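You operate a simulated robot arm through the tools that you are given. There is no shell and no other tool.

Carry out the task below with a simulated robot arm. There is one attempt and no reset: what you move stays moved.

## Task
Stack the can that says "filler" from the padded end of the yellow stand on top of the can that says "WAX". Close the filter drawer. Take the base can and leave it on the paper sheet on the top of the green bench. Put one of the white blocks from the cart 72 padded top on the cart 29 padded top. Put the blue can on the cart 72 padded top away on the top of the grey bench. Switch the green brake lever off. Take the yellow can on the cart 72 padded top and put it away on the top of the grey bench. Take the felt block on the cart 57 padded top and put it away on the perforated plate of the blue bench. Stack the jar that says "62" from the cart 29 padded top on top of the jar marked "75". Take the sealer can on the cart 29 padded top and put it away on the second-lowest shelf of the brown shelves. Take the long stick and put it on the cart 57 lower deck. Take the glaze can and put it on the white labelled panel on the cart 29 padded top. Open the cupboard door of the blue bench. Any order will do. Set down upright: base can, blue can, yellow can, sealer can, glaze can. The green brake lever goes to its stop.

Only the result counts: the job must be done as asked and must still hold three seconds after the hand-in. Knocking over, shifting, dropping, spilling or breaking anything else fails it. Flat cloth is picked up by pressing the open fingertips on it (5 to 10 N) and closing them slowly along it; thin cloth reads only 2 to 8 mm in the jaws.

## Robot
A 6-joint arm with a fingered hand on a trunk, on a base that drives. Base frame: it is fixed to the floor where the robot stands at the start and does not move with it; the origin is under the middle of the robot, x ahead of it, y to its left, z up. Readings come in m, degrees, newtons and seconds.
With the tool pointing down near the work surface it reaches from about 0.22 to 0.58 m from the robot's upright axis, wherever it stands. Its first joint turns from -166.0 to 166.0 degrees. Places, roughly: base can [-1.5, 0, 0.75]; blue can [-6.75, -5, 1]; cart 29 padded top [-9, -6.5, 0.9]; cart 57 lower deck [-8.5, -6.2, 0.2]; cupboard door of the blue bench [-0.3, -4.9, 0.3]; felt block (6x4x4 cm) [-8.4, -5.9, 0.9]; filter drawer [0.8, -4.3, 0.6]; glaze can [-9.75, -4.5, 0.5]; green brake lever [-6.9, -5.1, 0.5]; jar [-9, -6.5, 1]; labelled panel [-8.75, -6.75, 1]; long stick (2x2x26 cm) [-10.1, -6.5, 1]; paper sheet (11x20x1 cm) [-1, -2, 0.8]; perforated plate of the blue bench [0.7, -4.7, 0.8]; sealer can [-9.25, -6.5, 1]; second-lowest shelf of the brown shelves [-10, -4.6, 0.5]; short can, small can [0.5, -1.75, 0.75]; top of the grey bench [-1.8, 0, 0.8]; white block (6x6x3 cm) [-6.8, -4.5, 0.9]; yellow can [-7, -4.5, 1]. Payload 3.2 kg.
The tool frame sits at the grasp point between the pads (the TCP): z along the fingers, y along the line on which they close. The tips reach 0.022 m beyond it. Largest opening 0.112 m; the body of the gripper starts 0.06 m behind the TCP. The gripper is a hand of 3 fingers: y runs from the thumb to the fingers, the wrist lies at [0, 0, -0.218] in the tool frame, and closing takes about 1.5 s.
Orientation is that of the tool frame in the base frame, as a unit quaternion [x, y, z, w]. With the fingers straight down and closing along the base's y, the tool's x points along the base's -x, its y along +y and its z along -z.

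## Interface
- The arm moves only by the tool send_rows. Its argument "motion" is a list of rows, each a list of 7 numbers: the shift along the tool's x, y, z in m, then the turn, a rotation vector about the tool's x, y, z in degrees, then the finger opening in m, from 0 to 0.112. In form: [[dx, dy, dz, wx, wy, wz, gripper], ...]. A call has 1 to 20 rows; each row shifts and turns the commanded pose from where the row before left it, along the tool's axes as they then stand. Rows are played at 5 a second. More than 0.05 m and 8.6 degrees between two rows, or a gripper value outside its range, and nothing of the call is played. Where a pose cannot be reached the arm comes as near as it can. A force on the tool above 40 N (or 10 N above the force at the start of the call, whichever is more), or a blocked arm, ends the call early, and 0.2 s more pass. Each finger travels about 0.108 m/s and halts on what it meets, pressing with about 21 N; the grip force reading is that of the motor and also rises with nothing between the fingers. The clock runs only during rows and for 0.2 s after the last one: add rows that do not move to give the fingers time. It gives the time, the measured TCP pose, the force on the tool (base axes), the opening and the grip force at its end, in the units of the frame above (readings bear some noise), with the torque about the TCP (base axes, N m) and any sound that the robot's microphone picked up.
- Cameras (640 x 400 px; columns grow to the right, rows downward): "scene" is now at [-0.0191, 0.204, 1.389]; the picture's right is [0.70, -0.71, 0.00], its down [-0.66, -0.65, -0.36] and it looks along [0.26, 0.25, -0.93] (base axes); focal length 214 px, centre (320, 200). "wrist" rides on the gripper at [0.066, 0.003, -0.08] in the tool frame; the picture's right is [-0.05, 1.00, 0.00], its down [-0.77, -0.04, -0.64] and it looks along [-0.64, -0.03, 0.77] (tool axes); focal length 275 px, centre (320, 200). There is no depth. A picture from a camera that has moved, and an enlarged one, comes with that camera's place and axes in the base frame and with its lens.
- get_image(camera): a new picture of that camera. It takes no simulated time.
- slide_trunk(by): slides the trunk up (or, below 0, down) by that many m; the arm and the scene camera ride with it, the base frame stays. It gives what a move gives, with no picture.
- drive_base(legs): drives the robot by 1 to 6 legs, each [ahead, turn to the left] in m and degrees, along the robot's own axes; the way and the turn of a leg run together, so that a leg with both is an arc; at most 1.5 m and 180 degrees a leg. The arm and the cameras ride along, it lands a little off, and it stops where it bumps. It gives what a move gives.
- set_grasp(shape): the hand has 3 fingers and takes this shape, open, in about a second: jaw (thumb against the fingers, like two jaws); tri (thumb and two fingers); tip (a fingertip pinch); poke (one finger out to press); point (the index stretched); flat (the hand flat); cup (the hand cupped); fist (a fist). The gripper value then closes the fingers along that shape, each until it touches; the sizes above hold for jaw. It gives what a move gives, with no picture.
- turn_head(pan, tilt): turns the head with the scene camera to pan (to the left, within 155 degrees either way) and tilt (down, from -29 to 69), counted from straight ahead of the robot. It gives what a move gives.
- inspect(camera, box): a new picture of the part [left, top, right, bottom] of that camera's present view, enlarged. It takes no simulated time.
- job_done(): hands the job in; it is judged then, once.

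Nothing tells you exact positions but the pictures and the camera data. Unless the task says otherwise, let go and move clear before handing in.

The tools are called after "Call:" by a JSON object that holds its "fn" and its "kwargs". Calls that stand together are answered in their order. send_rows: Moves the arm, as the interface text tells. Its arguments: {"type":"object","properties":{"motion":{"type":"array"}},"required":["motion"]} The other tools are called the same way: slide_trunk (by) slides the trunk up or down; set_grasp (shape) gives the hand a shape; drive_base (legs) drives the base; turn_head (pan, tilt) turns the head that bears the scene camera; get_image (camera) takes a picture; inspect (camera, box) takes an enlarged picture of a part of a camera's view; job_done () hands the job in.

At the start:

```text
time_s: 0.0
tool_pos: [0.3198, -0.1192, 1.0735]
tool_rot: [0.0, 1.0, 0.0, 0.0]
force: [1.0, -0.2, -0.6]
ft_torque: [-0.01, 0.01, 0.01]
width: 0.1118
grip_force: 0.0
shape: jaw
trunk travel left (down, up): [-0.45, 0.14]
robot x, y, heading: [-0.0021, -0.0011, 0.0]
head pan, tilt: [44.6, 68.8]
```

scene: 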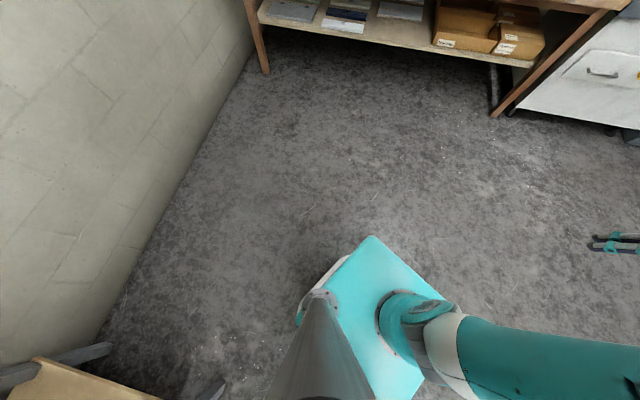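
wrist: 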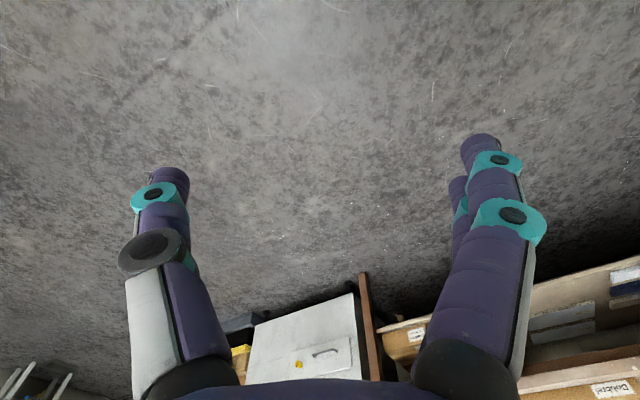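

I see the floor, a wall to the left and a shelf-like bench ahead. I will look around with the head first to map the room.

Call:
{"fn": "turn_head", "kwargs": {"pan": 0, "tilt": 25}}

```text
time_s: 1.1
tool_pos: [0.3202, -0.1201, 1.0734]
tool_rot: [0.0, 1.0, 0.0, 0.001]
force: [0.3, -0.4, -0.4]
ft_torque: [0.03, -0.03, -0.01]
width: 0.1121
grip_force: 0.0
shape: jaw
trunk travel left (down, up): [-0.45, 0.14]
robot x, y, heading: [0.0005, 0.0031, -0.1]
head pan, tilt: [0.0, 25.0]
```

The head is turned ahead; I take a picture now.

Call:
{"fn": "get_image", "kwargs": {"camera": "scene"}}

```text
taken
camera scene: at [0.0333, 0.1648, 1.4484], right [0.0, -1.0, 0.0], down [-0.42, 0.0, -0.91], along [0.91, 0.0, -0.42], focal length 214 px, centre (320, 200)
```

scene: 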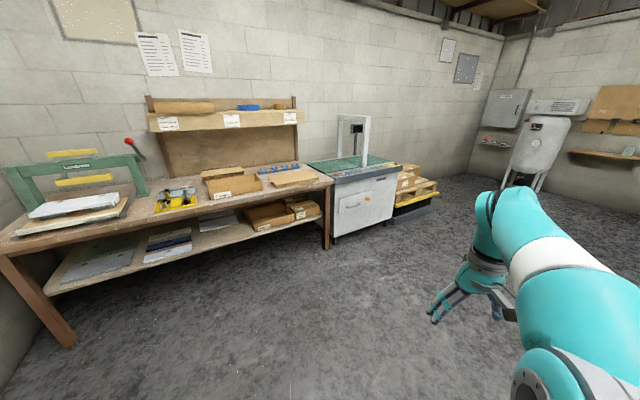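

Ahead stands a wooden bench and a white cabinet. I turn the head to the left, to see behind where the base can should be.

Call:
{"fn": "turn_head", "kwargs": {"pan": 90, "tilt": 25}}

Call:
{"fn": "get_image", "kwargs": {"camera": "scene"}}

Call:
{"fn": "turn_head", "kwargs": {"pan": 150, "tilt": 25}}

Call:
{"fn": "get_image", "kwargs": {"camera": "scene"}}

Call:
{"fn": "turn_head", "kwargs": {"pan": -150, "tilt": 25}}

Call:
{"fn": "get_image", "kwargs": {"camera": "scene"}}

Call:
{"fn": "turn_head", "kwargs": {"pan": -80, "tilt": 25}}

Call:
{"fn": "get_image", "kwargs": {"camera": "scene"}}

```text
time_s: 2.8
tool_pos: [0.3196, -0.1204, 1.0735]
tool_rot: [0.0, 1.0, 0.0, 0.0]
force: [-0.6, 0.2, 0.0]
ft_torque: [-0.01, -0.02, -0.01]
width: 0.1119
grip_force: 0.1
shape: jaw
trunk travel left (down, up): [-0.45, 0.14]
robot x, y, heading: [-0.0017, -0.0006, -0.1]
head pan, tilt: [90.0, 25.0]
```

```text
taken
camera scene: at [-0.0588, 0.2568, 1.4485], right [1.0, 0.0, 0.0], down [0.0, -0.42, -0.91], along [0.0, 0.91, -0.42], focal length 214 px, centre (320, 200)
```

scene: 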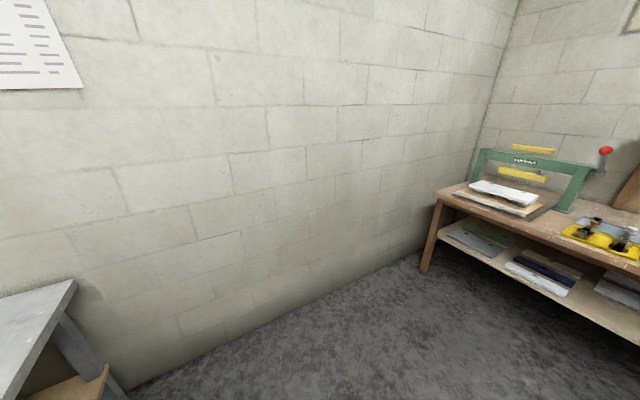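

```text
time_s: 4.1
tool_pos: [0.3194, -0.1196, 1.0741]
tool_rot: [0.0, 1.0, 0.0, 0.0]
force: [-0.4, -0.4, -0.1]
ft_torque: [0.0, 0.0, 0.0]
width: 0.112
grip_force: 0.1
shape: jaw
trunk travel left (down, up): [-0.45, 0.14]
robot x, y, heading: [-0.0029, 0.0033, 0.3]
head pan, tilt: [150.0, 25.0]
```

```text
taken
camera scene: at [-0.1386, 0.2108, 1.4485], right [0.5, 0.87, 0.0], down [0.37, -0.21, -0.91], along [-0.78, 0.45, -0.42], focal length 214 px, centre (320, 200)
```

scene: 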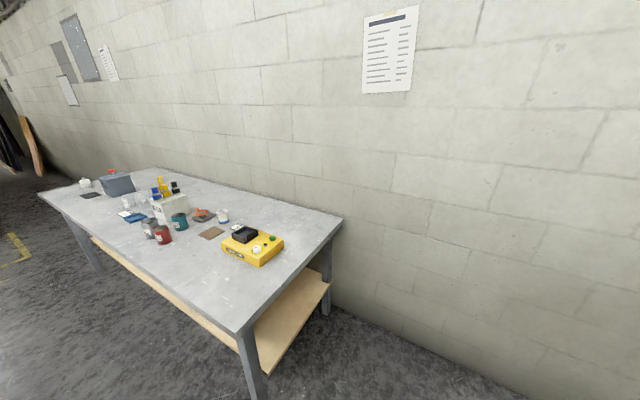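

```text
time_s: 8.2
tool_pos: [0.3198, -0.1194, 1.0732]
tool_rot: [0.0, 1.0, 0.0, 0.0]
force: [-0.7, -0.8, 0.3]
ft_torque: [0.01, 0.01, -0.01]
width: 0.1118
grip_force: 0.1
shape: jaw
trunk travel left (down, up): [-0.45, 0.14]
robot x, y, heading: [-0.0001, 0.0004, 0.0]
head pan, tilt: [-150.0, 25.0]
```

```text
taken
camera scene: at [-0.1387, 0.1186, 1.4485], right [-0.5, 0.87, 0.0], down [0.37, 0.21, -0.91], along [-0.78, -0.45, -0.42], focal length 214 px, centre (320, 200)
```

scene: 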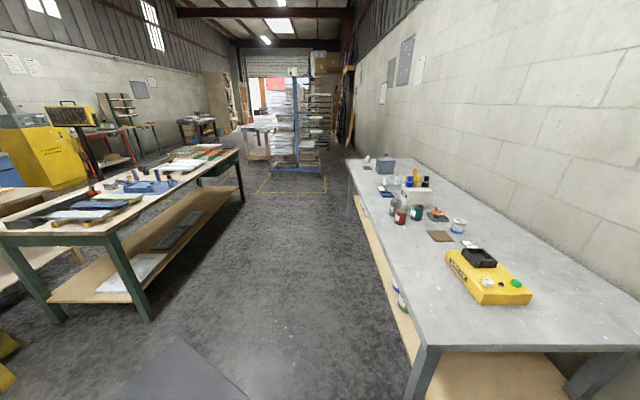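

```text
time_s: 9.6
tool_pos: [0.3192, -0.119, 1.0737]
tool_rot: [0.0, 1.0, 0.001, 0.0]
force: [-0.3, 0.8, 0.1]
ft_torque: [-0.04, -0.03, 0.04]
width: 0.1119
grip_force: 0.0
shape: jaw
trunk travel left (down, up): [-0.45, 0.14]
robot x, y, heading: [-0.0002, 0.0014, -0.3]
head pan, tilt: [-80.0, 25.0]
```

```text
taken
camera scene: at [-0.0429, 0.0739, 1.4485], right [-0.98, -0.17, 0.0], down [-0.07, 0.42, -0.91], along [0.16, -0.89, -0.42], focal length 214 px, centre (320, 200)
```

scene: 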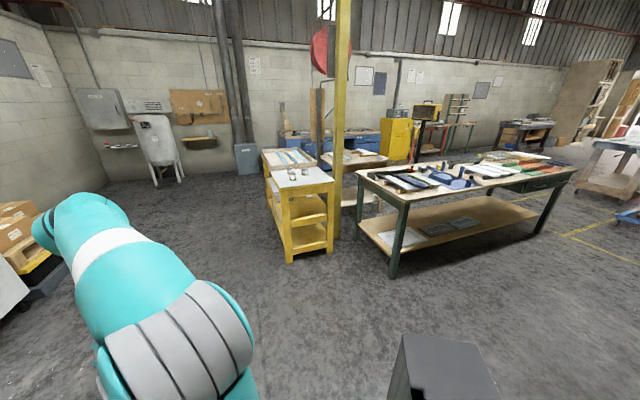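

The workshop is large: grey bench behind me, green bench and yellow stand to my right, blue bench beyond them. I look closer at the grey bench to find the base can.

Call:
{"fn": "turn_head", "kwargs": {"pan": 155, "tilt": 25}}

Call:
{"fn": "inspect", "kwargs": {"camera": "scene", "box": [60, 120, 340, 295]}}

Call:
{"fn": "turn_head", "kwargs": {"pan": -90, "tilt": 20}}

Call:
{"fn": "inspect", "kwargs": {"camera": "scene", "box": [180, 100, 400, 237]}}

Call:
{"fn": "inspect", "kwargs": {"camera": "scene", "box": [320, 100, 600, 275]}}

```text
time_s: 12.9
tool_pos: [0.3191, -0.1205, 1.0737]
tool_rot: [0.0, 1.0, 0.0, 0.001]
force: [-0.5, -0.5, 0.1]
ft_torque: [0.03, -0.01, 0.01]
width: 0.112
grip_force: 0.1
shape: jaw
trunk travel left (down, up): [-0.45, 0.14]
robot x, y, heading: [-0.0003, 0.0003, -0.1]
head pan, tilt: [154.7, 25.0]
```

```text
2.29 times, centred on (200, 208) of scene
camera zoom: at [-0.1422, 0.2041, 1.4485], right [0.43, 0.9, 0.0], down [0.38, -0.18, -0.91], along [-0.82, 0.39, -0.42], focal length 490 px, centre (594, 183)
```

zoom: 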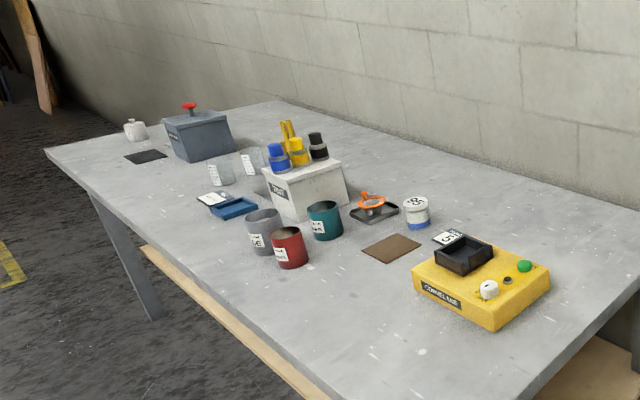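

```text
time_s: 16.4
tool_pos: [0.3194, -0.119, 1.0731]
tool_rot: [0.001, 1.0, 0.0, -0.001]
force: [0.1, -0.3, -0.1]
ft_torque: [0.04, -0.01, 0.03]
width: 0.1118
grip_force: 0.0
shape: jaw
trunk travel left (down, up): [-0.45, 0.14]
robot x, y, heading: [0.0018, -0.0002, 0.1]
head pan, tilt: [-90.0, 20.0]
```

```text
2.91 times, centred on (290, 168) of scene
camera zoom: at [-0.0588, 0.0715, 1.4566], right [-1.0, 0.0, 0.0], down [0.0, 0.34, -0.94], along [0.0, -0.94, -0.34], focal length 624 px, centre (407, 292)
```

zoom: 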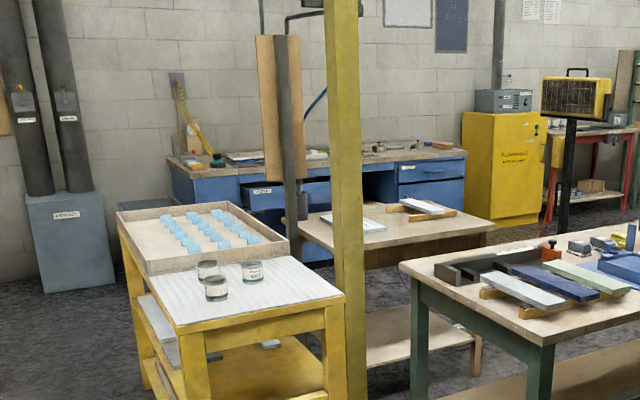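

```text
2.29 times, centred on (460, 188) of scene
camera zoom: at [-0.0588, 0.0715, 1.4566], right [-1.0, 0.0, 0.0], down [0.0, 0.34, -0.94], along [0.0, -0.94, -0.34], focal length 490 px, centre (0, 229)
```

zoom: 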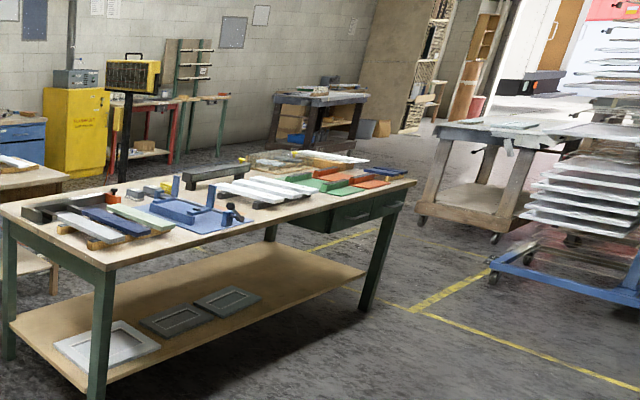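

The base can must be one of the three open cans on the grey bench (grey, red, teal). I look straight down to judge the size of my own base, and zoom for labels.

Call:
{"fn": "turn_head", "kwargs": {"pan": 150, "tilt": 69}}

Call:
{"fn": "get_image", "kwargs": {"camera": "scene"}}

Call:
{"fn": "turn_head", "kwargs": {"pan": 155, "tilt": 20}}

Call:
{"fn": "inspect", "kwargs": {"camera": "scene", "box": [150, 180, 260, 249]}}

```text
time_s: 19.7
tool_pos: [0.3202, -0.1195, 1.0732]
tool_rot: [0.0, 1.0, 0.0, 0.0]
force: [-0.5, 0.0, 0.2]
ft_torque: [0.0, 0.03, -0.01]
width: 0.1118
grip_force: 0.1
shape: jaw
trunk travel left (down, up): [-0.45, 0.14]
robot x, y, heading: [-0.0018, 0.0004, -0.1]
head pan, tilt: [150.0, 68.8]
```

```text
taken
camera scene: at [-0.1073, 0.1926, 1.389], right [0.5, 0.87, 0.0], down [0.81, -0.47, -0.36], along [-0.31, 0.18, -0.93], focal length 214 px, centre (320, 200)
```

scene: 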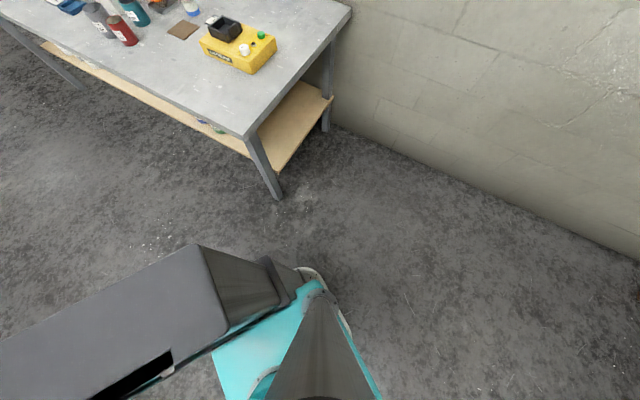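

```text
time_s: 20.9
tool_pos: [0.3197, -0.1189, 1.0738]
tool_rot: [0.0, 1.0, 0.0, 0.0]
force: [-0.2, 1.0, 0.1]
ft_torque: [-0.01, 0.0, 0.01]
width: 0.1118
grip_force: 0.0
shape: jaw
trunk travel left (down, up): [-0.45, 0.14]
robot x, y, heading: [0.0034, 0.0006, -0.1]
head pan, tilt: [154.7, 20.0]
```

```text
5.80 times, centred on (205, 214) of scene
camera zoom: at [-0.1431, 0.2045, 1.4565], right [0.43, 0.9, 0.0], down [0.31, -0.15, -0.94], along [-0.85, 0.4, -0.34], focal length 1243 px, centre (987, 116)
```

zoom: 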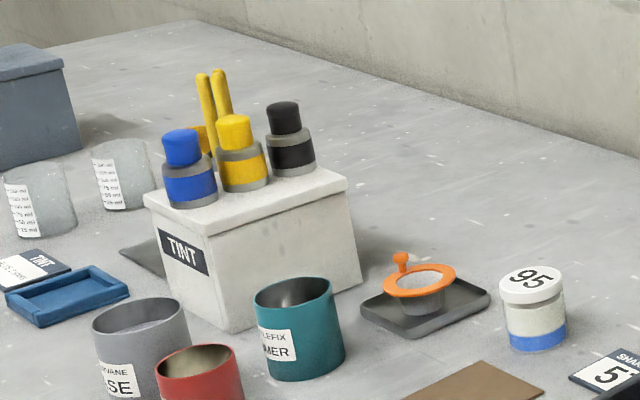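

The grey open can reads "…SE" (base), standing near [-1.42, -0.09]; the bench is turned about 30°. I drive toward a spot in front of it.

Call:
{"fn": "slide_trunk", "kwargs": {"by": 0.1}}

Call:
{"fn": "drive_base", "kwargs": {"legs": [[0, -155], [1.2, 0]]}}

Call:
{"fn": "turn_head", "kwargs": {"pan": -80, "tilt": 45}}

Call:
{"fn": "get_image", "kwargs": {"camera": "scene"}}

```text
time_s: 22.2
tool_pos: [0.3192, -0.1202, 1.1735]
tool_rot: [0.0, 1.0, -0.001, -0.001]
force: [-0.2, 0.0, 0.1]
ft_torque: [0.03, -0.03, -0.01]
width: 0.1119
grip_force: 0.0
shape: jaw
trunk travel left (down, up): [-0.55, 0.04]
robot x, y, heading: [-0.0015, -0.0004, 0.2]
head pan, tilt: [154.7, 20.0]
```

```text
time_s: 35.0
tool_pos: [-1.5054, -0.366, 1.1735]
tool_rot: [0.988, 0.152, 0.001, 0.0]
force: [0.4, 0.2, 0.0]
ft_torque: [0.0, 0.0, 0.02]
width: 0.112
grip_force: 0.2
shape: jaw
trunk travel left (down, up): [-0.55, 0.04]
robot x, y, heading: [-1.165, -0.3842, -162.6]
head pan, tilt: [154.7, 20.0]
```

```text
time_s: 38.4
tool_pos: [-1.5067, -0.3682, 1.1735]
tool_rot: [0.988, 0.152, 0.0, 0.001]
force: [-0.1, 0.2, 0.6]
ft_torque: [0.01, 0.01, -0.01]
width: 0.112
grip_force: 0.1
shape: jaw
trunk travel left (down, up): [-0.55, 0.04]
robot x, y, heading: [-1.1654, -0.389, -162.5]
head pan, tilt: [-80.0, 45.0]
```

```text
taken
camera scene: at [-1.0936, -0.4539, 1.5179], right [0.89, 0.46, 0.0], down [0.33, -0.63, -0.71], along [-0.33, 0.63, -0.71], focal length 214 px, centre (320, 200)
```

scene: 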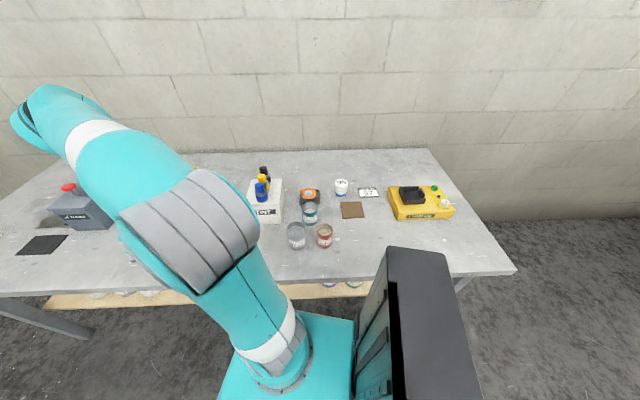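

The base reading puts me 0.25 m off the bench edge without a bump; the cans are within reach on my right. I zoom in to confirm the label and positions.

Call:
{"fn": "inspect", "kwargs": {"camera": "scene", "box": [250, 170, 410, 270]}}

Call:
{"fn": "get_image", "kwargs": {"camera": "wrist"}}

```text
4.00 times, centred on (330, 220) of scene
camera zoom: at [-1.0936, -0.4539, 1.5179], right [0.89, 0.46, 0.0], down [0.33, -0.63, -0.71], along [-0.33, 0.63, -0.71], focal length 858 px, centre (280, 120)
```

zoom: 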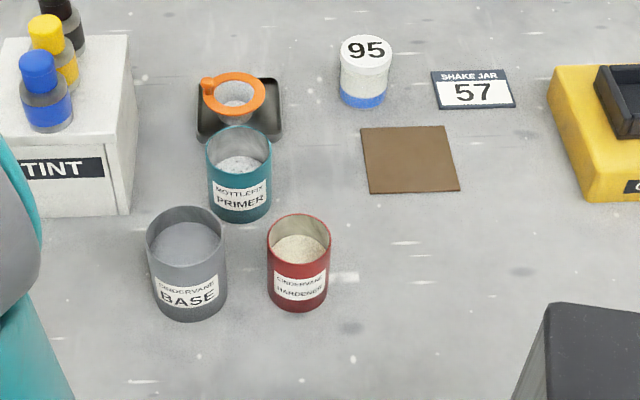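

```text
taken
camera wrist: at [-1.4405, -0.3503, 1.254], right [0.26, -0.97, 0.0], down [-0.75, -0.2, 0.64], along [-0.61, -0.16, -0.77], focal length 275 px, centre (320, 200)
```

wrist: 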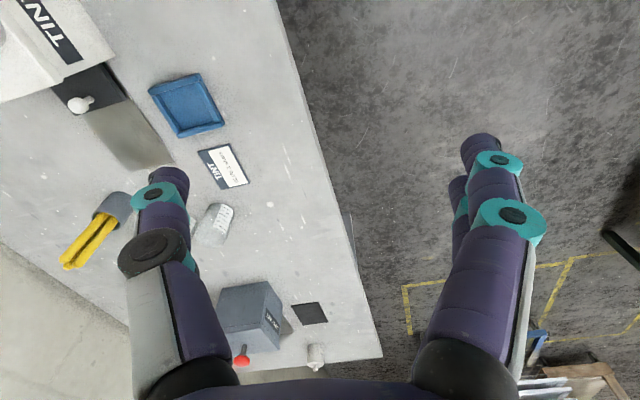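

The grey can is clearly labelled "BASE", at about [-1.388, -0.080] on a top at z≈0.80, some 0.105 m tall. I swing the arm above it first at safe height and turn the jaws so that they clear the red and teal cans.

Call:
{"fn": "send_rows", "kwargs": {"motion": [[0.025, -0.03, 0, 0, 0, 0, 0.112], [0.025, -0.03, 0, 0, 0, 0, 0.112], [0.025, -0.03, 0, 0, 0, 0, 0.112], [0.025, -0.03, 0, 0, 0, 0, 0.112], [0.025, -0.03, 0, 0, 0, 0, 0.112], [0.025, -0.03, 0, 0, 0, 0, 0.112], [0.025, -0.03, 0, 0, 0, 0, 0.112], [0.0245, -0.029, 0, 0, 0, 0, 0.112], [0, 0, 0, 0, 0, -7.4, 0.112], [0, 0, 0, 0, 0, -7.4, 0.112], [0, 0, 0, 0, 0, -7.4, 0.112], [0, 0, 0, 0, 0, -7.4, 0.112], [0, 0, 0, 0, 0, -7.4, 0.112], [0, 0, 0, 0, 0, -7.5, 0.112], [0, 0, 0, 0, 0, 0, 0.112]]}}

Call:
{"fn": "get_image", "kwargs": {"camera": "wrist"}}

Call:
{"fn": "get_image", "kwargs": {"camera": "scene"}}

```text
time_s: 41.6
tool_pos: [-1.5066, -0.3776, 1.0144]
tool_rot: [0.859, 0.512, 0.002, -0.007]
force: [-0.7, -0.1, -0.1]
ft_torque: [0.01, -0.02, 0.03]
width: 0.112
grip_force: 0.1
shape: jaw
out of reach, approached as far as the arm can: row 4, 5, 6, 7, 8, 9, 10, 11, 12, 13, 14
trunk travel left (down, up): [-0.55, 0.04]
robot x, y, heading: [-1.164, -0.3838, -162.3]
head pan, tilt: [-80.0, 45.0]
```

```text
taken
camera wrist: at [-1.4724, -0.3221, 1.0953], right [0.86, -0.52, -0.01], down [-0.4, -0.67, 0.63], along [-0.33, -0.53, -0.78], focal length 275 px, centre (320, 200)
```

wrist: 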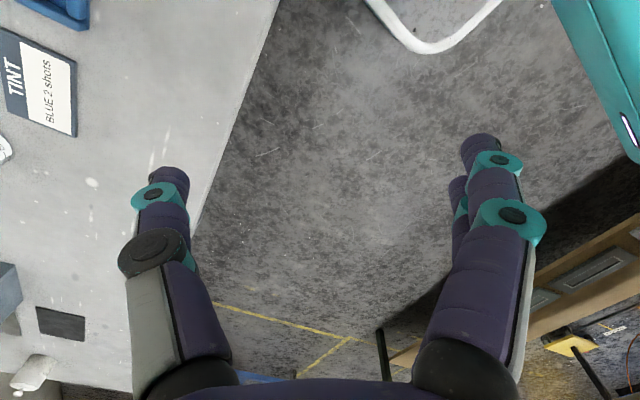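

```text
taken
camera scene: at [-1.0936, -0.4539, 1.5179], right [0.89, 0.46, 0.0], down [0.33, -0.63, -0.71], along [-0.33, 0.63, -0.71], focal length 214 px, centre (320, 200)
```

scene: 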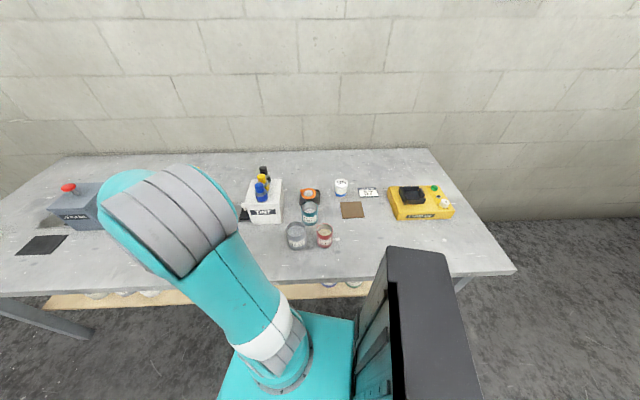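

The arm could not follow that path (too close in for that height) and stopped at [-1.507, -0.378, 1.014]. I send a still row to learn whether the commanded pose was reset to the measured one.

Call:
{"fn": "send_rows", "kwargs": {"motion": [[0, 0, 0, 0, 0, 0, 0.112]]}}

```text
time_s: 42.0
tool_pos: [-1.5065, -0.3767, 1.0149]
tool_rot: [0.86, 0.511, 0.003, -0.006]
force: [0.2, -0.4, 1.3]
ft_torque: [0.05, -0.03, -0.02]
width: 0.1119
grip_force: 0.0
shape: jaw
trunk travel left (down, up): [-0.55, 0.04]
robot x, y, heading: [-1.1662, -0.3841, -162.6]
head pan, tilt: [-80.0, 45.0]
```

The commanded pose was reset to the real one. I now go round on a wider arc at this height, to above the base can.

Call:
{"fn": "send_rows", "kwargs": {"motion": [[0.0358, -0.0195, 0, 0, 0, 0, 0.112], [0.0358, -0.0195, 0, 0, 0, 0, 0.112], [0.0358, -0.0195, 0, 0, 0, 0, 0.112], [0.0358, -0.0195, 0, 0, 0, 0, 0.112], [0.0434, 0.0097, 0, 0, 0, 0, 0.112], [0.0434, 0.0097, 0, 0, 0, 0, 0.112], [0.0434, 0.0097, 0, 0, 0, 0, 0.112], [0.0434, 0.0097, 0, 0, 0, 0, 0.112], [0, 0, 0, 0, 0, 0, 0.112]]}}

Call:
{"fn": "get_image", "kwargs": {"camera": "wrist"}}

Call:
{"fn": "get_image", "kwargs": {"camera": "scene"}}

```text
time_s: 44.0
tool_pos: [-1.4279, -0.3123, 0.8901]
tool_rot: [0.859, 0.512, 0.011, -0.014]
force: [-0.5, -0.8, 0.5]
ft_torque: [-0.04, -0.02, 0.01]
width: 0.1122
grip_force: 0.0
shape: jaw
out of reach, approached as far as the arm can: row 1, 2, 3, 4, 5, 6, 7, 8
trunk travel left (down, up): [-0.55, 0.04]
robot x, y, heading: [-1.1622, -0.3834, -162.4]
head pan, tilt: [-80.0, 45.0]
```

```text
taken
camera wrist: at [-1.3932, -0.2591, 0.9726], right [0.86, -0.52, -0.01], down [-0.4, -0.68, 0.61], along [-0.33, -0.52, -0.79], focal length 275 px, centre (320, 200)
```

wrist: 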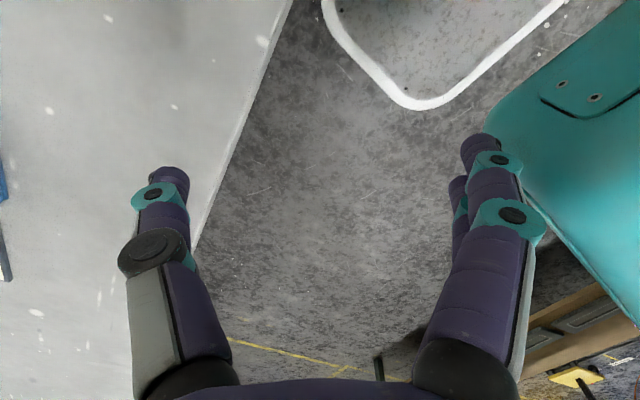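

```text
taken
camera scene: at [-1.0935, -0.4541, 1.5179], right [0.89, 0.46, 0.0], down [0.33, -0.63, -0.71], along [-0.33, 0.63, -0.71], focal length 214 px, centre (320, 200)
```

scene: 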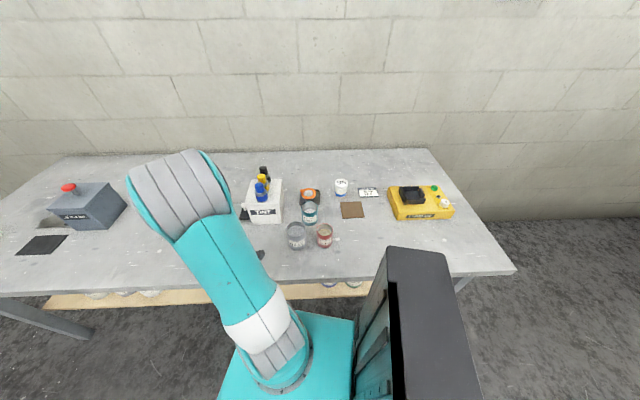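

The arm drifts down when it cannot follow, so I stop trying that direction. I turn the hand back to its natural yaw and raise it, to learn what limits it.

Call:
{"fn": "send_rows", "kwargs": {"motion": [[0, 0, -0.03, 0, 0, 0, 0.112], [0, 0, -0.03, 0, 0, 0, 0.112]]}}

Call:
{"fn": "send_rows", "kwargs": {"motion": [[0, 0, 0, 0, 0, 8, 0.112], [0, 0, 0, 0, 0, 8, 0.112], [0, 0, 0, 0, 0, 8, 0.112]]}}

```text
time_s: 44.6
tool_pos: [-1.4345, -0.3498, 0.929]
tool_rot: [0.858, 0.514, 0.003, -0.006]
force: [0.3, 0.6, 0.5]
ft_torque: [-0.02, -0.02, -0.02]
width: 0.1119
grip_force: 0.1
shape: jaw
out of reach, approached as far as the arm can: row 1, 2
trunk travel left (down, up): [-0.55, 0.04]
robot x, y, heading: [-1.1654, -0.3881, -162.4]
head pan, tilt: [-80.0, 45.0]
```

```text
time_s: 45.4
tool_pos: [-1.4345, -0.3487, 0.9301]
tool_rot: [0.946, 0.325, 0.0, 0.001]
force: [-0.7, 0.4, 0.6]
ft_torque: [-0.03, 0.0, 0.0]
width: 0.1121
grip_force: 0.0
shape: jaw
trunk travel left (down, up): [-0.55, 0.04]
robot x, y, heading: [-1.1664, -0.3815, -162.5]
head pan, tilt: [-80.0, 45.0]
```

That rotation worked, but raising did not. I test extending outward along my heading and then sideways, in small steps.

Call:
{"fn": "send_rows", "kwargs": {"motion": [[-0.0312, -0.0116, 0, 0, 0, 0, 0.112], [-0.0312, -0.0116, 0, 0, 0, 0, 0.112], [-0.0312, -0.0116, 0, 0, 0, 0, 0.112]]}}

Call:
{"fn": "send_rows", "kwargs": {"motion": [[0, 0, -0.04, 0, 0, 0, 0.112], [0, 0, -0.04, 0, 0, 0, 0.112]]}}

```text
time_s: 46.2
tool_pos: [-1.5282, -0.3827, 0.929]
tool_rot: [0.945, 0.326, 0.0, 0.0]
force: [0.6, -0.2, 0.5]
ft_torque: [0.0, -0.01, 0.0]
width: 0.112
grip_force: 0.1
shape: jaw
trunk travel left (down, up): [-0.55, 0.04]
robot x, y, heading: [-1.1662, -0.3887, -162.4]
head pan, tilt: [-80.0, 45.0]
```

```text
time_s: 46.8
tool_pos: [-1.5291, -0.3782, 1.0092]
tool_rot: [0.946, 0.325, 0.0, 0.0]
force: [0.4, -0.4, -0.5]
ft_torque: [-0.01, -0.01, 0.03]
width: 0.1119
grip_force: 0.1
shape: jaw
trunk travel left (down, up): [-0.55, 0.04]
robot x, y, heading: [-1.1602, -0.3868, -162.5]
head pan, tilt: [-80.0, 45.0]
```

Extending and raising work at larger radius. Now I test swinging to the right at constant radius.

Call:
{"fn": "send_rows", "kwargs": {"motion": [[0.0317, -0.0277, 0, 0, 0, 0, 0.112], [0.0317, -0.0277, 0, 0, 0, 0, 0.112], [0.0317, -0.0277, 0, 0, 0, 0, 0.112]]}}

Call:
{"fn": "get_image", "kwargs": {"camera": "scene"}}

```text
time_s: 47.6
tool_pos: [-1.5053, -0.2549, 1.0101]
tool_rot: [0.946, 0.324, 0.0, -0.001]
force: [-0.6, 0.1, -0.3]
ft_torque: [0.0, 0.0, 0.0]
width: 0.1119
grip_force: 0.0
shape: jaw
trunk travel left (down, up): [-0.55, 0.04]
robot x, y, heading: [-1.1649, -0.3857, -162.4]
head pan, tilt: [-80.0, 45.0]
```

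```text
taken
camera scene: at [-1.0936, -0.4535, 1.5179], right [0.89, 0.46, 0.0], down [0.33, -0.63, -0.71], along [-0.33, 0.63, -0.71], focal length 214 px, centre (320, 200)
```

scene: 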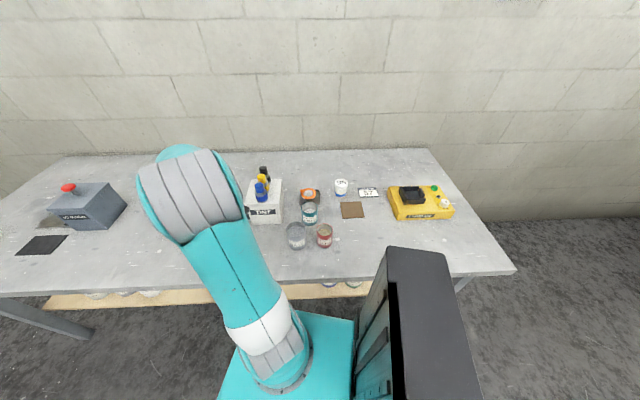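

Swinging at this radius and height works. I continue the arc to the right.

Call:
{"fn": "send_rows", "kwargs": {"motion": [[0.039, -0.0235, 0, 0, 0, 0, 0.112], [0.039, -0.0235, 0, 0, 0, 0, 0.112]]}}

Call:
{"fn": "send_rows", "kwargs": {"motion": [[0.041, -0.005, 0, 0, 0, 0, 0.112], [0.041, -0.005, 0, 0, 0, 0, 0.112], [0.041, -0.005, 0, 0, 0, 0, 0.112]]}}

Call:
{"fn": "get_image", "kwargs": {"camera": "wrist"}}

```text
time_s: 48.2
tool_pos: [-1.4988, -0.2275, 0.9788]
tool_rot: [0.947, 0.32, 0.006, -0.009]
force: [-0.5, -0.1, -0.4]
ft_torque: [0.0, -0.02, -0.02]
width: 0.1121
grip_force: 0.1
shape: jaw
out of reach, approached as far as the arm can: row 1, 2
trunk travel left (down, up): [-0.55, 0.04]
robot x, y, heading: [-1.1651, -0.3833, -162.4]
head pan, tilt: [-80.0, 45.0]
```

```text
time_s: 49.0
tool_pos: [-1.4512, -0.2263, 0.9348]
tool_rot: [0.947, 0.32, 0.008, -0.01]
force: [0.5, -0.3, -0.1]
ft_torque: [-0.02, 0.0, 0.04]
width: 0.112
grip_force: 0.0
shape: jaw
out of reach, approached as far as the arm can: row 1, 2, 3
trunk travel left (down, up): [-0.55, 0.04]
robot x, y, heading: [-1.1654, -0.3819, -162.5]
head pan, tilt: [-80.0, 45.0]
```

```text
taken
camera wrist: at [-1.3966, -0.1897, 1.0158], right [0.57, -0.82, -0.02], down [-0.64, -0.45, 0.62], along [-0.52, -0.34, -0.79], focal length 275 px, centre (320, 200)
```

wrist: 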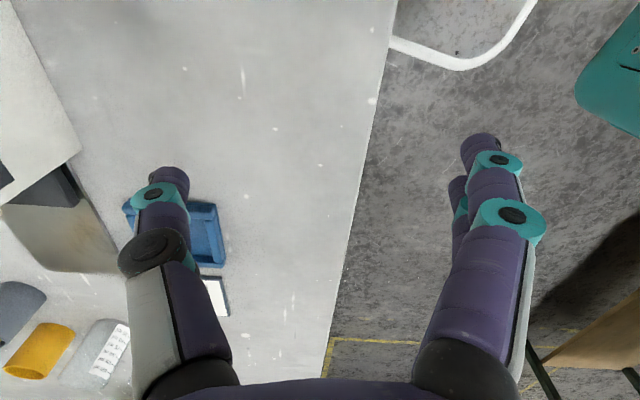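

The first joint seems to have its end-stop on my right side (arm direction about -24°), so the can must be in front or left of me. I bring the arm forward and up, back off from the bench and come back facing it.

Call:
{"fn": "send_rows", "kwargs": {"motion": [[-0.0385, 0.018, 0, 0, 0, 0, 0.112], [-0.0385, 0.018, 0, 0, 0, 0, 0.112], [-0.0385, 0.018, 0, 0, 0, 0, 0.112], [-0.0385, 0.018, 0, 0, 0, 0, 0.112], [0, 0, -0.04, 0, 0, 0, 0.112], [0, 0, -0.04, 0, 0, 0, 0.112], [0, 0, -0.04, 0, 0, 0, 0.112], [0, 0, -0.04, 0, 0, 0, 0.112], [0, 0, 0, 0, 0, 0, 0.112]]}}

```text
time_s: 51.0
tool_pos: [-1.5287, -0.3785, 1.092]
tool_rot: [0.945, 0.326, 0.001, -0.001]
force: [-0.3, 0.6, 0.3]
ft_torque: [-0.01, 0.03, -0.01]
width: 0.112
grip_force: 0.0
shape: jaw
trunk travel left (down, up): [-0.55, 0.04]
robot x, y, heading: [-1.1631, -0.3871, -162.3]
head pan, tilt: [-80.0, 45.0]
```

The arm is forward and raised. I back off along my heading and turn in place to aim for the new standing point.

Call:
{"fn": "drive_base", "kwargs": {"legs": [[-0.4, 0], [0, 10]]}}

```text
time_s: 54.2
tool_pos: [-1.1381, -0.3173, 1.0915]
tool_rot: [0.916, 0.401, 0.0, 0.0]
force: [0.1, 0.5, 0.2]
ft_torque: [0.06, -0.01, 0.01]
width: 0.1121
grip_force: 0.0
shape: jaw
trunk travel left (down, up): [-0.55, 0.04]
robot x, y, heading: [-0.7728, -0.2687, -153.4]
head pan, tilt: [-80.0, 45.0]
```

I go on to the standing point and then turn to face the bench.

Call:
{"fn": "drive_base", "kwargs": {"legs": [[0, 4.3], [0.56, 0], [0, -88]]}}

Call:
{"fn": "turn_head", "kwargs": {"pan": 0, "tilt": 50}}

Call:
{"fn": "get_image", "kwargs": {"camera": "scene"}}

Call:
{"fn": "get_image", "kwargs": {"camera": "wrist"}}

```text
time_s: 61.7
tool_pos: [-1.3384, -0.1992, 1.0908]
tool_rot: [0.945, -0.327, 0.0, 0.001]
force: [1.0, -0.1, 0.7]
ft_torque: [-0.03, 0.01, -0.03]
width: 0.1116
grip_force: 0.0
shape: jaw
trunk travel left (down, up): [-0.55, 0.04]
robot x, y, heading: [-1.2578, -0.5622, 121.4]
head pan, tilt: [-80.0, 45.0]
```

```text
time_s: 63.2
tool_pos: [-1.3376, -0.1994, 1.0907]
tool_rot: [0.945, -0.326, 0.0, 0.0]
force: [0.0, -0.3, -0.6]
ft_torque: [-0.02, 0.0, 0.0]
width: 0.1117
grip_force: 0.0
shape: jaw
trunk travel left (down, up): [-0.55, 0.04]
robot x, y, heading: [-1.2604, -0.5544, 121.5]
head pan, tilt: [0.0, 50.0]
```

```text
taken
camera scene: at [-1.406, -0.628, 1.511], right [0.85, 0.52, 0.0], down [0.4, -0.65, -0.64], along [-0.33, 0.55, -0.77], focal length 214 px, centre (320, 200)
```

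scene: 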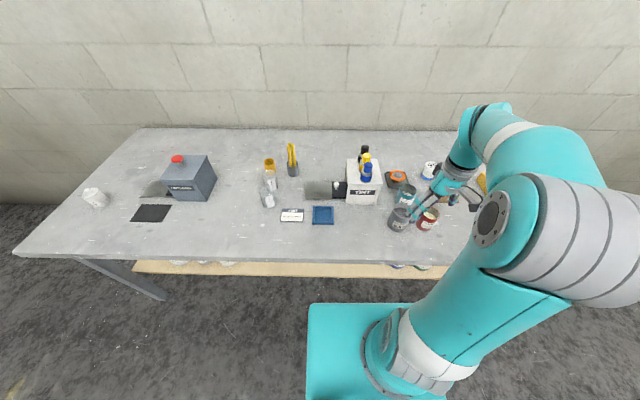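

```text
taken
camera wrist: at [-1.2873, -0.2431, 1.1721], right [-0.65, -0.76, 0.0], down [-0.58, 0.5, 0.64], along [-0.48, 0.42, -0.77], focal length 275 px, centre (320, 200)
```

wrist: 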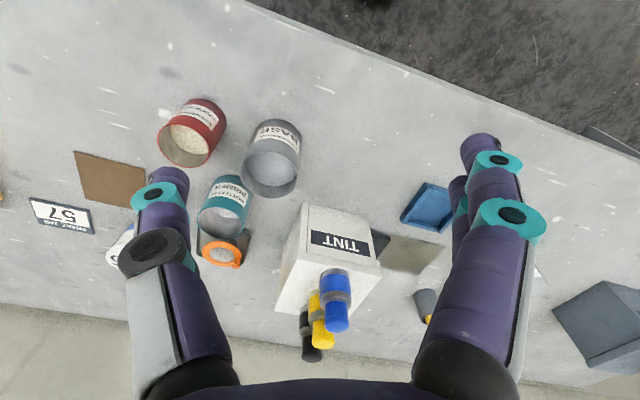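

Now I face the bench and see the base can ahead near [-1.390, -0.078]. I turn the hand slightly so the thumb goes between the red and teal cans, move above the base can and lower part way.

Call:
{"fn": "send_rows", "kwargs": {"motion": [[0, 0, 0, 0, 0, -8, 0.112], [-0.0352, -0.0262, 0, 0, 0, 0, 0.112], [-0.0352, -0.0262, 0, 0, 0, 0, 0.112], [-0.0352, -0.0262, 0, 0, 0, 0, 0.112], [0, 0, 0.04, 0, 0, 0, 0.112], [0, 0, 0.04, 0, 0, 0, 0.112], [0, 0, 0, 0, 0, 0, 0.112]]}}

Call:
{"fn": "get_image", "kwargs": {"camera": "wrist"}}

Call:
{"fn": "get_image", "kwargs": {"camera": "scene"}}

```text
time_s: 64.8
tool_pos: [-1.3902, -0.0779, 1.0124]
tool_rot: [0.966, -0.26, 0.0, 0.0]
force: [-0.6, 0.5, 0.0]
ft_torque: [-0.01, 0.01, 0.01]
width: 0.1119
grip_force: 0.1
shape: jaw
trunk travel left (down, up): [-0.55, 0.04]
robot x, y, heading: [-1.2586, -0.5542, 121.1]
head pan, tilt: [0.0, 50.0]
```

```text
taken
camera wrist: at [-1.3335, -0.1136, 1.0932], right [-0.54, -0.84, 0.0], down [-0.65, 0.42, 0.64], along [-0.53, 0.34, -0.77], focal length 275 px, centre (320, 200)
```

wrist: 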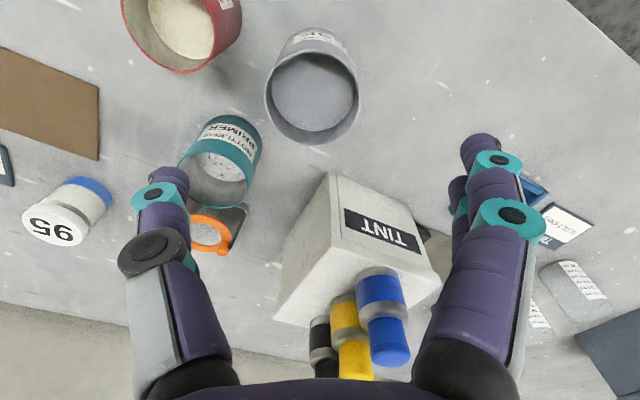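

```text
taken
camera scene: at [-1.4061, -0.6279, 1.511], right [0.85, 0.52, 0.0], down [0.4, -0.65, -0.64], along [-0.33, 0.55, -0.77], focal length 214 px, centre (320, 200)
```

scene: 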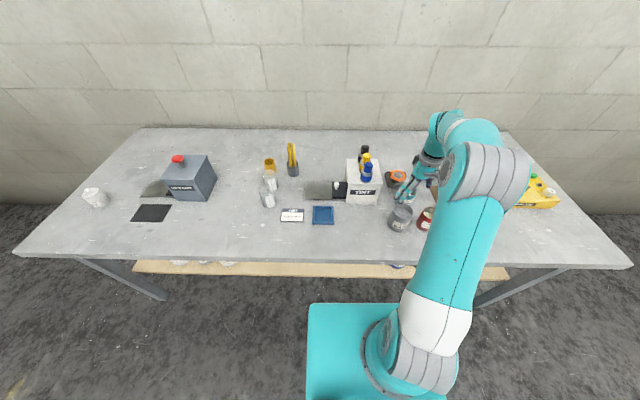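

The hand is centred over the base can. I lower it around the can and close.

Call:
{"fn": "send_rows", "kwargs": {"motion": [[0, 0, 0.036, 0, 0, 0, 0.112], [0, 0, 0.036, 0, 0, 0, 0.112], [0, 0, 0.036, 0, 0, 0, 0.112], [0, 0, 0.03, 0, 0, 0, 0.112], [0, 0, 0, 0, 0, 0, 0.112]]}}

Call:
{"fn": "get_image", "kwargs": {"camera": "wrist"}}

Call:
{"fn": "inspect", "kwargs": {"camera": "scene", "box": [340, 140, 500, 240]}}

```text
time_s: 66.0
tool_pos: [-1.3909, -0.0776, 0.8733]
tool_rot: [0.966, -0.26, 0.0, 0.0]
force: [-0.6, -0.1, 1.2]
ft_torque: [0.0, 0.01, -0.02]
width: 0.1118
grip_force: 0.0
shape: jaw
trunk travel left (down, up): [-0.55, 0.04]
robot x, y, heading: [-1.2555, -0.5535, 121.4]
head pan, tilt: [0.0, 50.0]
```

```text
taken
camera wrist: at [-1.3345, -0.1145, 0.9536], right [-0.54, -0.84, 0.0], down [-0.65, 0.42, 0.64], along [-0.53, 0.34, -0.77], focal length 275 px, centre (320, 200)
```

wrist: 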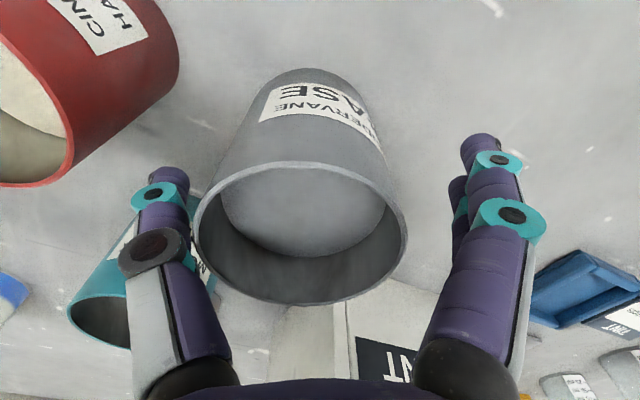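

```text
4.00 times, centred on (420, 190) of scene
camera zoom: at [-1.4061, -0.628, 1.511], right [0.85, 0.52, 0.0], down [0.4, -0.65, -0.64], along [-0.33, 0.55, -0.77], focal length 858 px, centre (-80, 240)
```

zoom: 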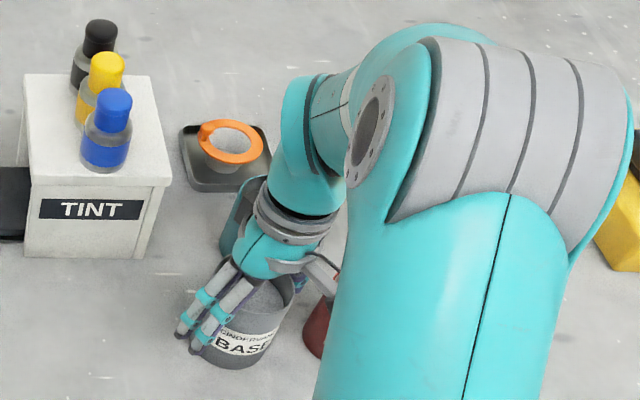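

The can sits between thumb and fingers. I close the hand on it and check the grip.

Call:
{"fn": "send_rows", "kwargs": {"motion": [[0, 0, 0, 0, 0, 0, 0.09], [0, 0, 0, 0, 0, 0, 0.075], [0, 0, 0, 0, 0, 0, 0.06], [0, 0, 0, 0, 0, 0, 0.05], [0, 0, 0, 0, 0, 0, 0.05], [0, 0, 0, 0, 0, 0, 0.05], [0, 0, 0, 0, 0, 0, 0.05]]}}

Call:
{"fn": "get_image", "kwargs": {"camera": "wrist"}}

```text
time_s: 67.6
tool_pos: [-1.3903, -0.0776, 0.8736]
tool_rot: [0.966, -0.26, 0.0, 0.001]
force: [0.2, -0.8, -0.9]
ft_torque: [-0.04, -0.01, 0.02]
width: 0.0583
grip_force: 21.5
shape: jaw
trunk travel left (down, up): [-0.55, 0.04]
robot x, y, heading: [-1.2538, -0.5538, 121.3]
head pan, tilt: [0.0, 50.0]
```

```text
taken
camera wrist: at [-1.3343, -0.1143, 0.9539], right [-0.54, -0.84, 0.0], down [-0.65, 0.42, 0.64], along [-0.53, 0.34, -0.77], focal length 275 px, centre (320, 200)
```

wrist: 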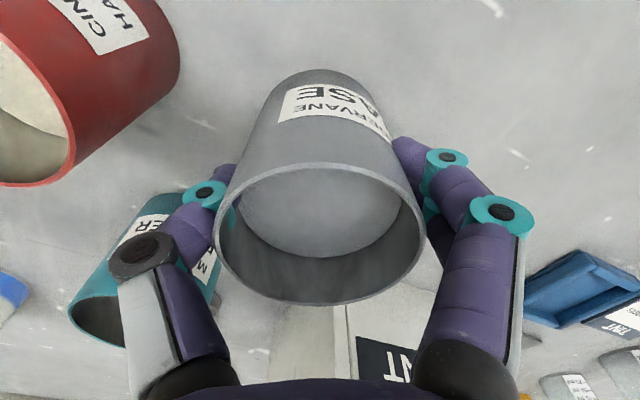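

Grip force is 21.5 N at 0.058 m opening. I lift slightly to check the hold, then further.

Call:
{"fn": "send_rows", "kwargs": {"motion": [[0, 0, -0.015, 0, 0, 0, 0.05], [0, 0, -0.015, 0, 0, 0, 0.05], [0, 0, -0.02, 0, 0, 0, 0.05], [0, 0, 0, 0, 0, 0, 0.05]]}}

Call:
{"fn": "get_image", "kwargs": {"camera": "wrist"}}

Call:
{"fn": "inspect", "kwargs": {"camera": "scene", "box": [340, 140, 500, 240]}}

```text
time_s: 68.6
tool_pos: [-1.3916, -0.0808, 0.9254]
tool_rot: [0.966, -0.259, 0.0, 0.0]
force: [0.4, 0.9, -3.4]
ft_torque: [-0.02, -0.03, -0.02]
width: 0.0576
grip_force: 21.3
shape: jaw
trunk travel left (down, up): [-0.55, 0.04]
robot x, y, heading: [-1.2566, -0.5602, 121.4]
head pan, tilt: [0.0, 50.0]
```

```text
taken
camera wrist: at [-1.3346, -0.116, 1.0046], right [-0.54, -0.84, 0.0], down [-0.65, 0.42, 0.64], along [-0.53, 0.34, -0.77], focal length 275 px, centre (320, 200)
```

wrist: 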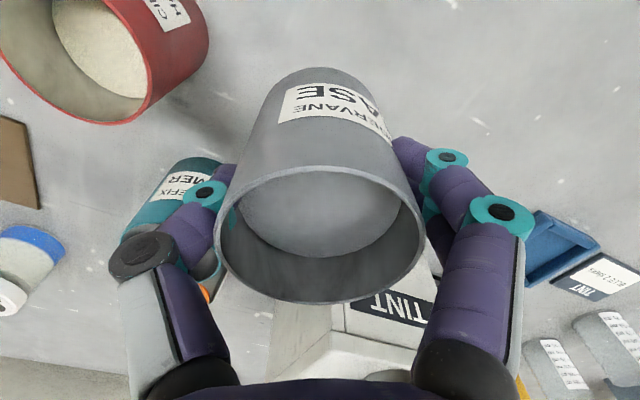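

```text
4.00 times, centred on (420, 190) of scene
camera zoom: at [-1.4062, -0.6276, 1.511], right [0.85, 0.52, 0.0], down [0.4, -0.65, -0.64], along [-0.33, 0.55, -0.77], focal length 858 px, centre (-80, 240)
```

zoom: 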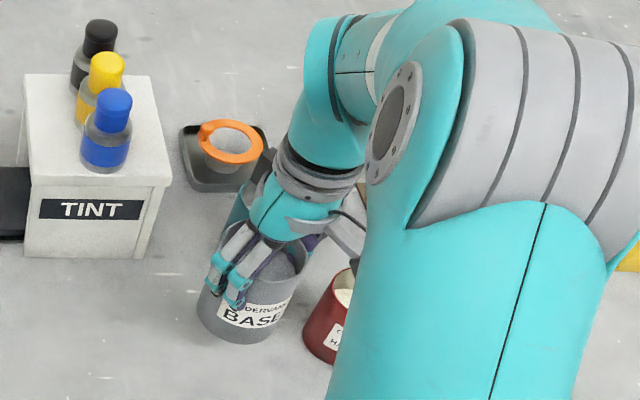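

The base can is held firmly (3.4 N weight). I raise it clear, draw it in, and turn the head to find the paper sheet on the green bench.

Call:
{"fn": "send_rows", "kwargs": {"motion": [[0, 0, -0.033, 0, 0, 0, 0.05], [0, 0, -0.033, 0, 0, 0, 0.05], [0, 0, -0.033, 0, 0, 0, 0.05], [0, 0, -0.033, 0, 0, 0, 0.05], [0, 0, -0.033, 0, 0, 0, 0.05], [0.0372, 0.025, 0, 0, 0, 0, 0.05], [0.0372, 0.025, 0, 0, 0, 0, 0.05], [0.0372, 0.025, 0, 0, 0, 0, 0.05], [0, 0, 0, 0, 0, 0, 0.05]]}}

Call:
{"fn": "turn_head", "kwargs": {"pan": 154, "tilt": 25}}

Call:
{"fn": "get_image", "kwargs": {"camera": "scene"}}

```text
time_s: 70.6
tool_pos: [-1.3276, -0.2005, 1.0895]
tool_rot: [0.966, -0.26, 0.0, 0.001]
force: [0.5, 0.7, -3.5]
ft_torque: [-0.01, -0.04, 0.02]
width: 0.0579
grip_force: 20.8
shape: jaw
trunk travel left (down, up): [-0.55, 0.04]
robot x, y, heading: [-1.2597, -0.5515, 121.7]
head pan, tilt: [0.0, 50.0]
```

```text
time_s: 73.0
tool_pos: [-1.3276, -0.1981, 1.0889]
tool_rot: [0.966, -0.259, 0.001, 0.0]
force: [-0.3, -0.3, -3.2]
ft_torque: [0.01, -0.03, 0.03]
width: 0.0577
grip_force: 21.2
shape: jaw
trunk travel left (down, up): [-0.55, 0.04]
robot x, y, heading: [-1.2571, -0.552, 121.5]
head pan, tilt: [154.0, 25.0]
```

```text
taken
camera scene: at [-1.3574, -0.7852, 1.5485], right [-1.0, -0.09, 0.0], down [-0.04, 0.42, -0.91], along [0.08, -0.9, -0.42], focal length 214 px, centre (320, 200)
```

scene: 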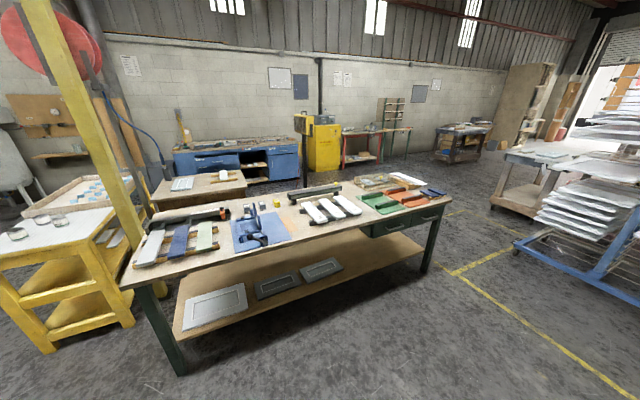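

Call:
{"fn": "inspect", "kwargs": {"camera": "scene", "box": [110, 160, 350, 310]}}

Call:
{"fn": "inspect", "kwargs": {"camera": "scene", "box": [260, 150, 460, 275]}}

```text
2.67 times, centred on (230, 235) of scene
camera zoom: at [-1.3574, -0.7852, 1.5485], right [-1.0, -0.09, 0.0], down [-0.04, 0.42, -0.91], along [0.08, -0.9, -0.42], focal length 572 px, centre (560, 107)
```

zoom: 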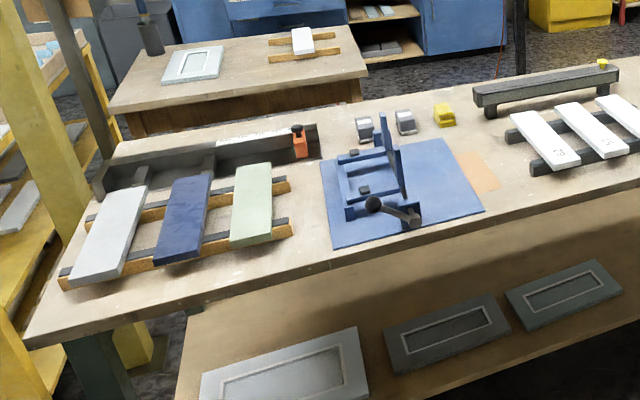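

```text
3.20 times, centred on (360, 212) of scene
camera zoom: at [-1.3574, -0.7852, 1.5485], right [-1.0, -0.09, 0.0], down [-0.04, 0.42, -0.91], along [0.08, -0.9, -0.42], focal length 686 px, centre (192, 160)
```

zoom: 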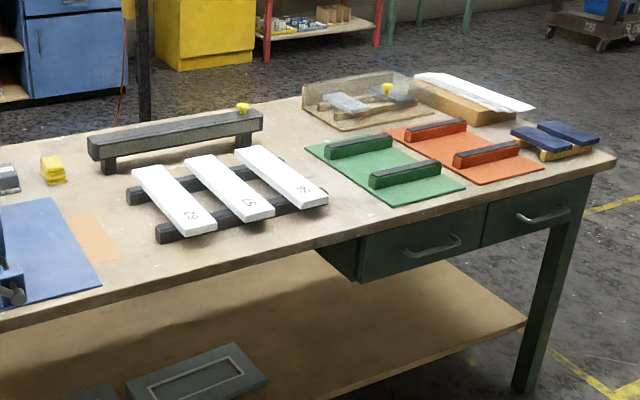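

The paper sheet must be the tan rectangle beside the blue pad, near [-1.05, -1.95]; the green bench is parallel to the grey one. I turn and drive to a point in front of it, then face it.

Call:
{"fn": "drive_base", "kwargs": {"legs": [[0, 136], [0.597, 0]]}}

```text
time_s: 82.0
tool_pos: [-1.5469, -1.4528, 1.0878]
tool_rot: [0.585, 0.811, 0.0, 0.001]
force: [0.3, -0.4, -3.7]
ft_torque: [0.01, 0.05, 0.01]
width: 0.0574
grip_force: 20.8
shape: jaw
trunk travel left (down, up): [-0.55, 0.04]
robot x, y, heading: [-1.3634, -1.1389, -99.9]
head pan, tilt: [154.0, 25.0]
```

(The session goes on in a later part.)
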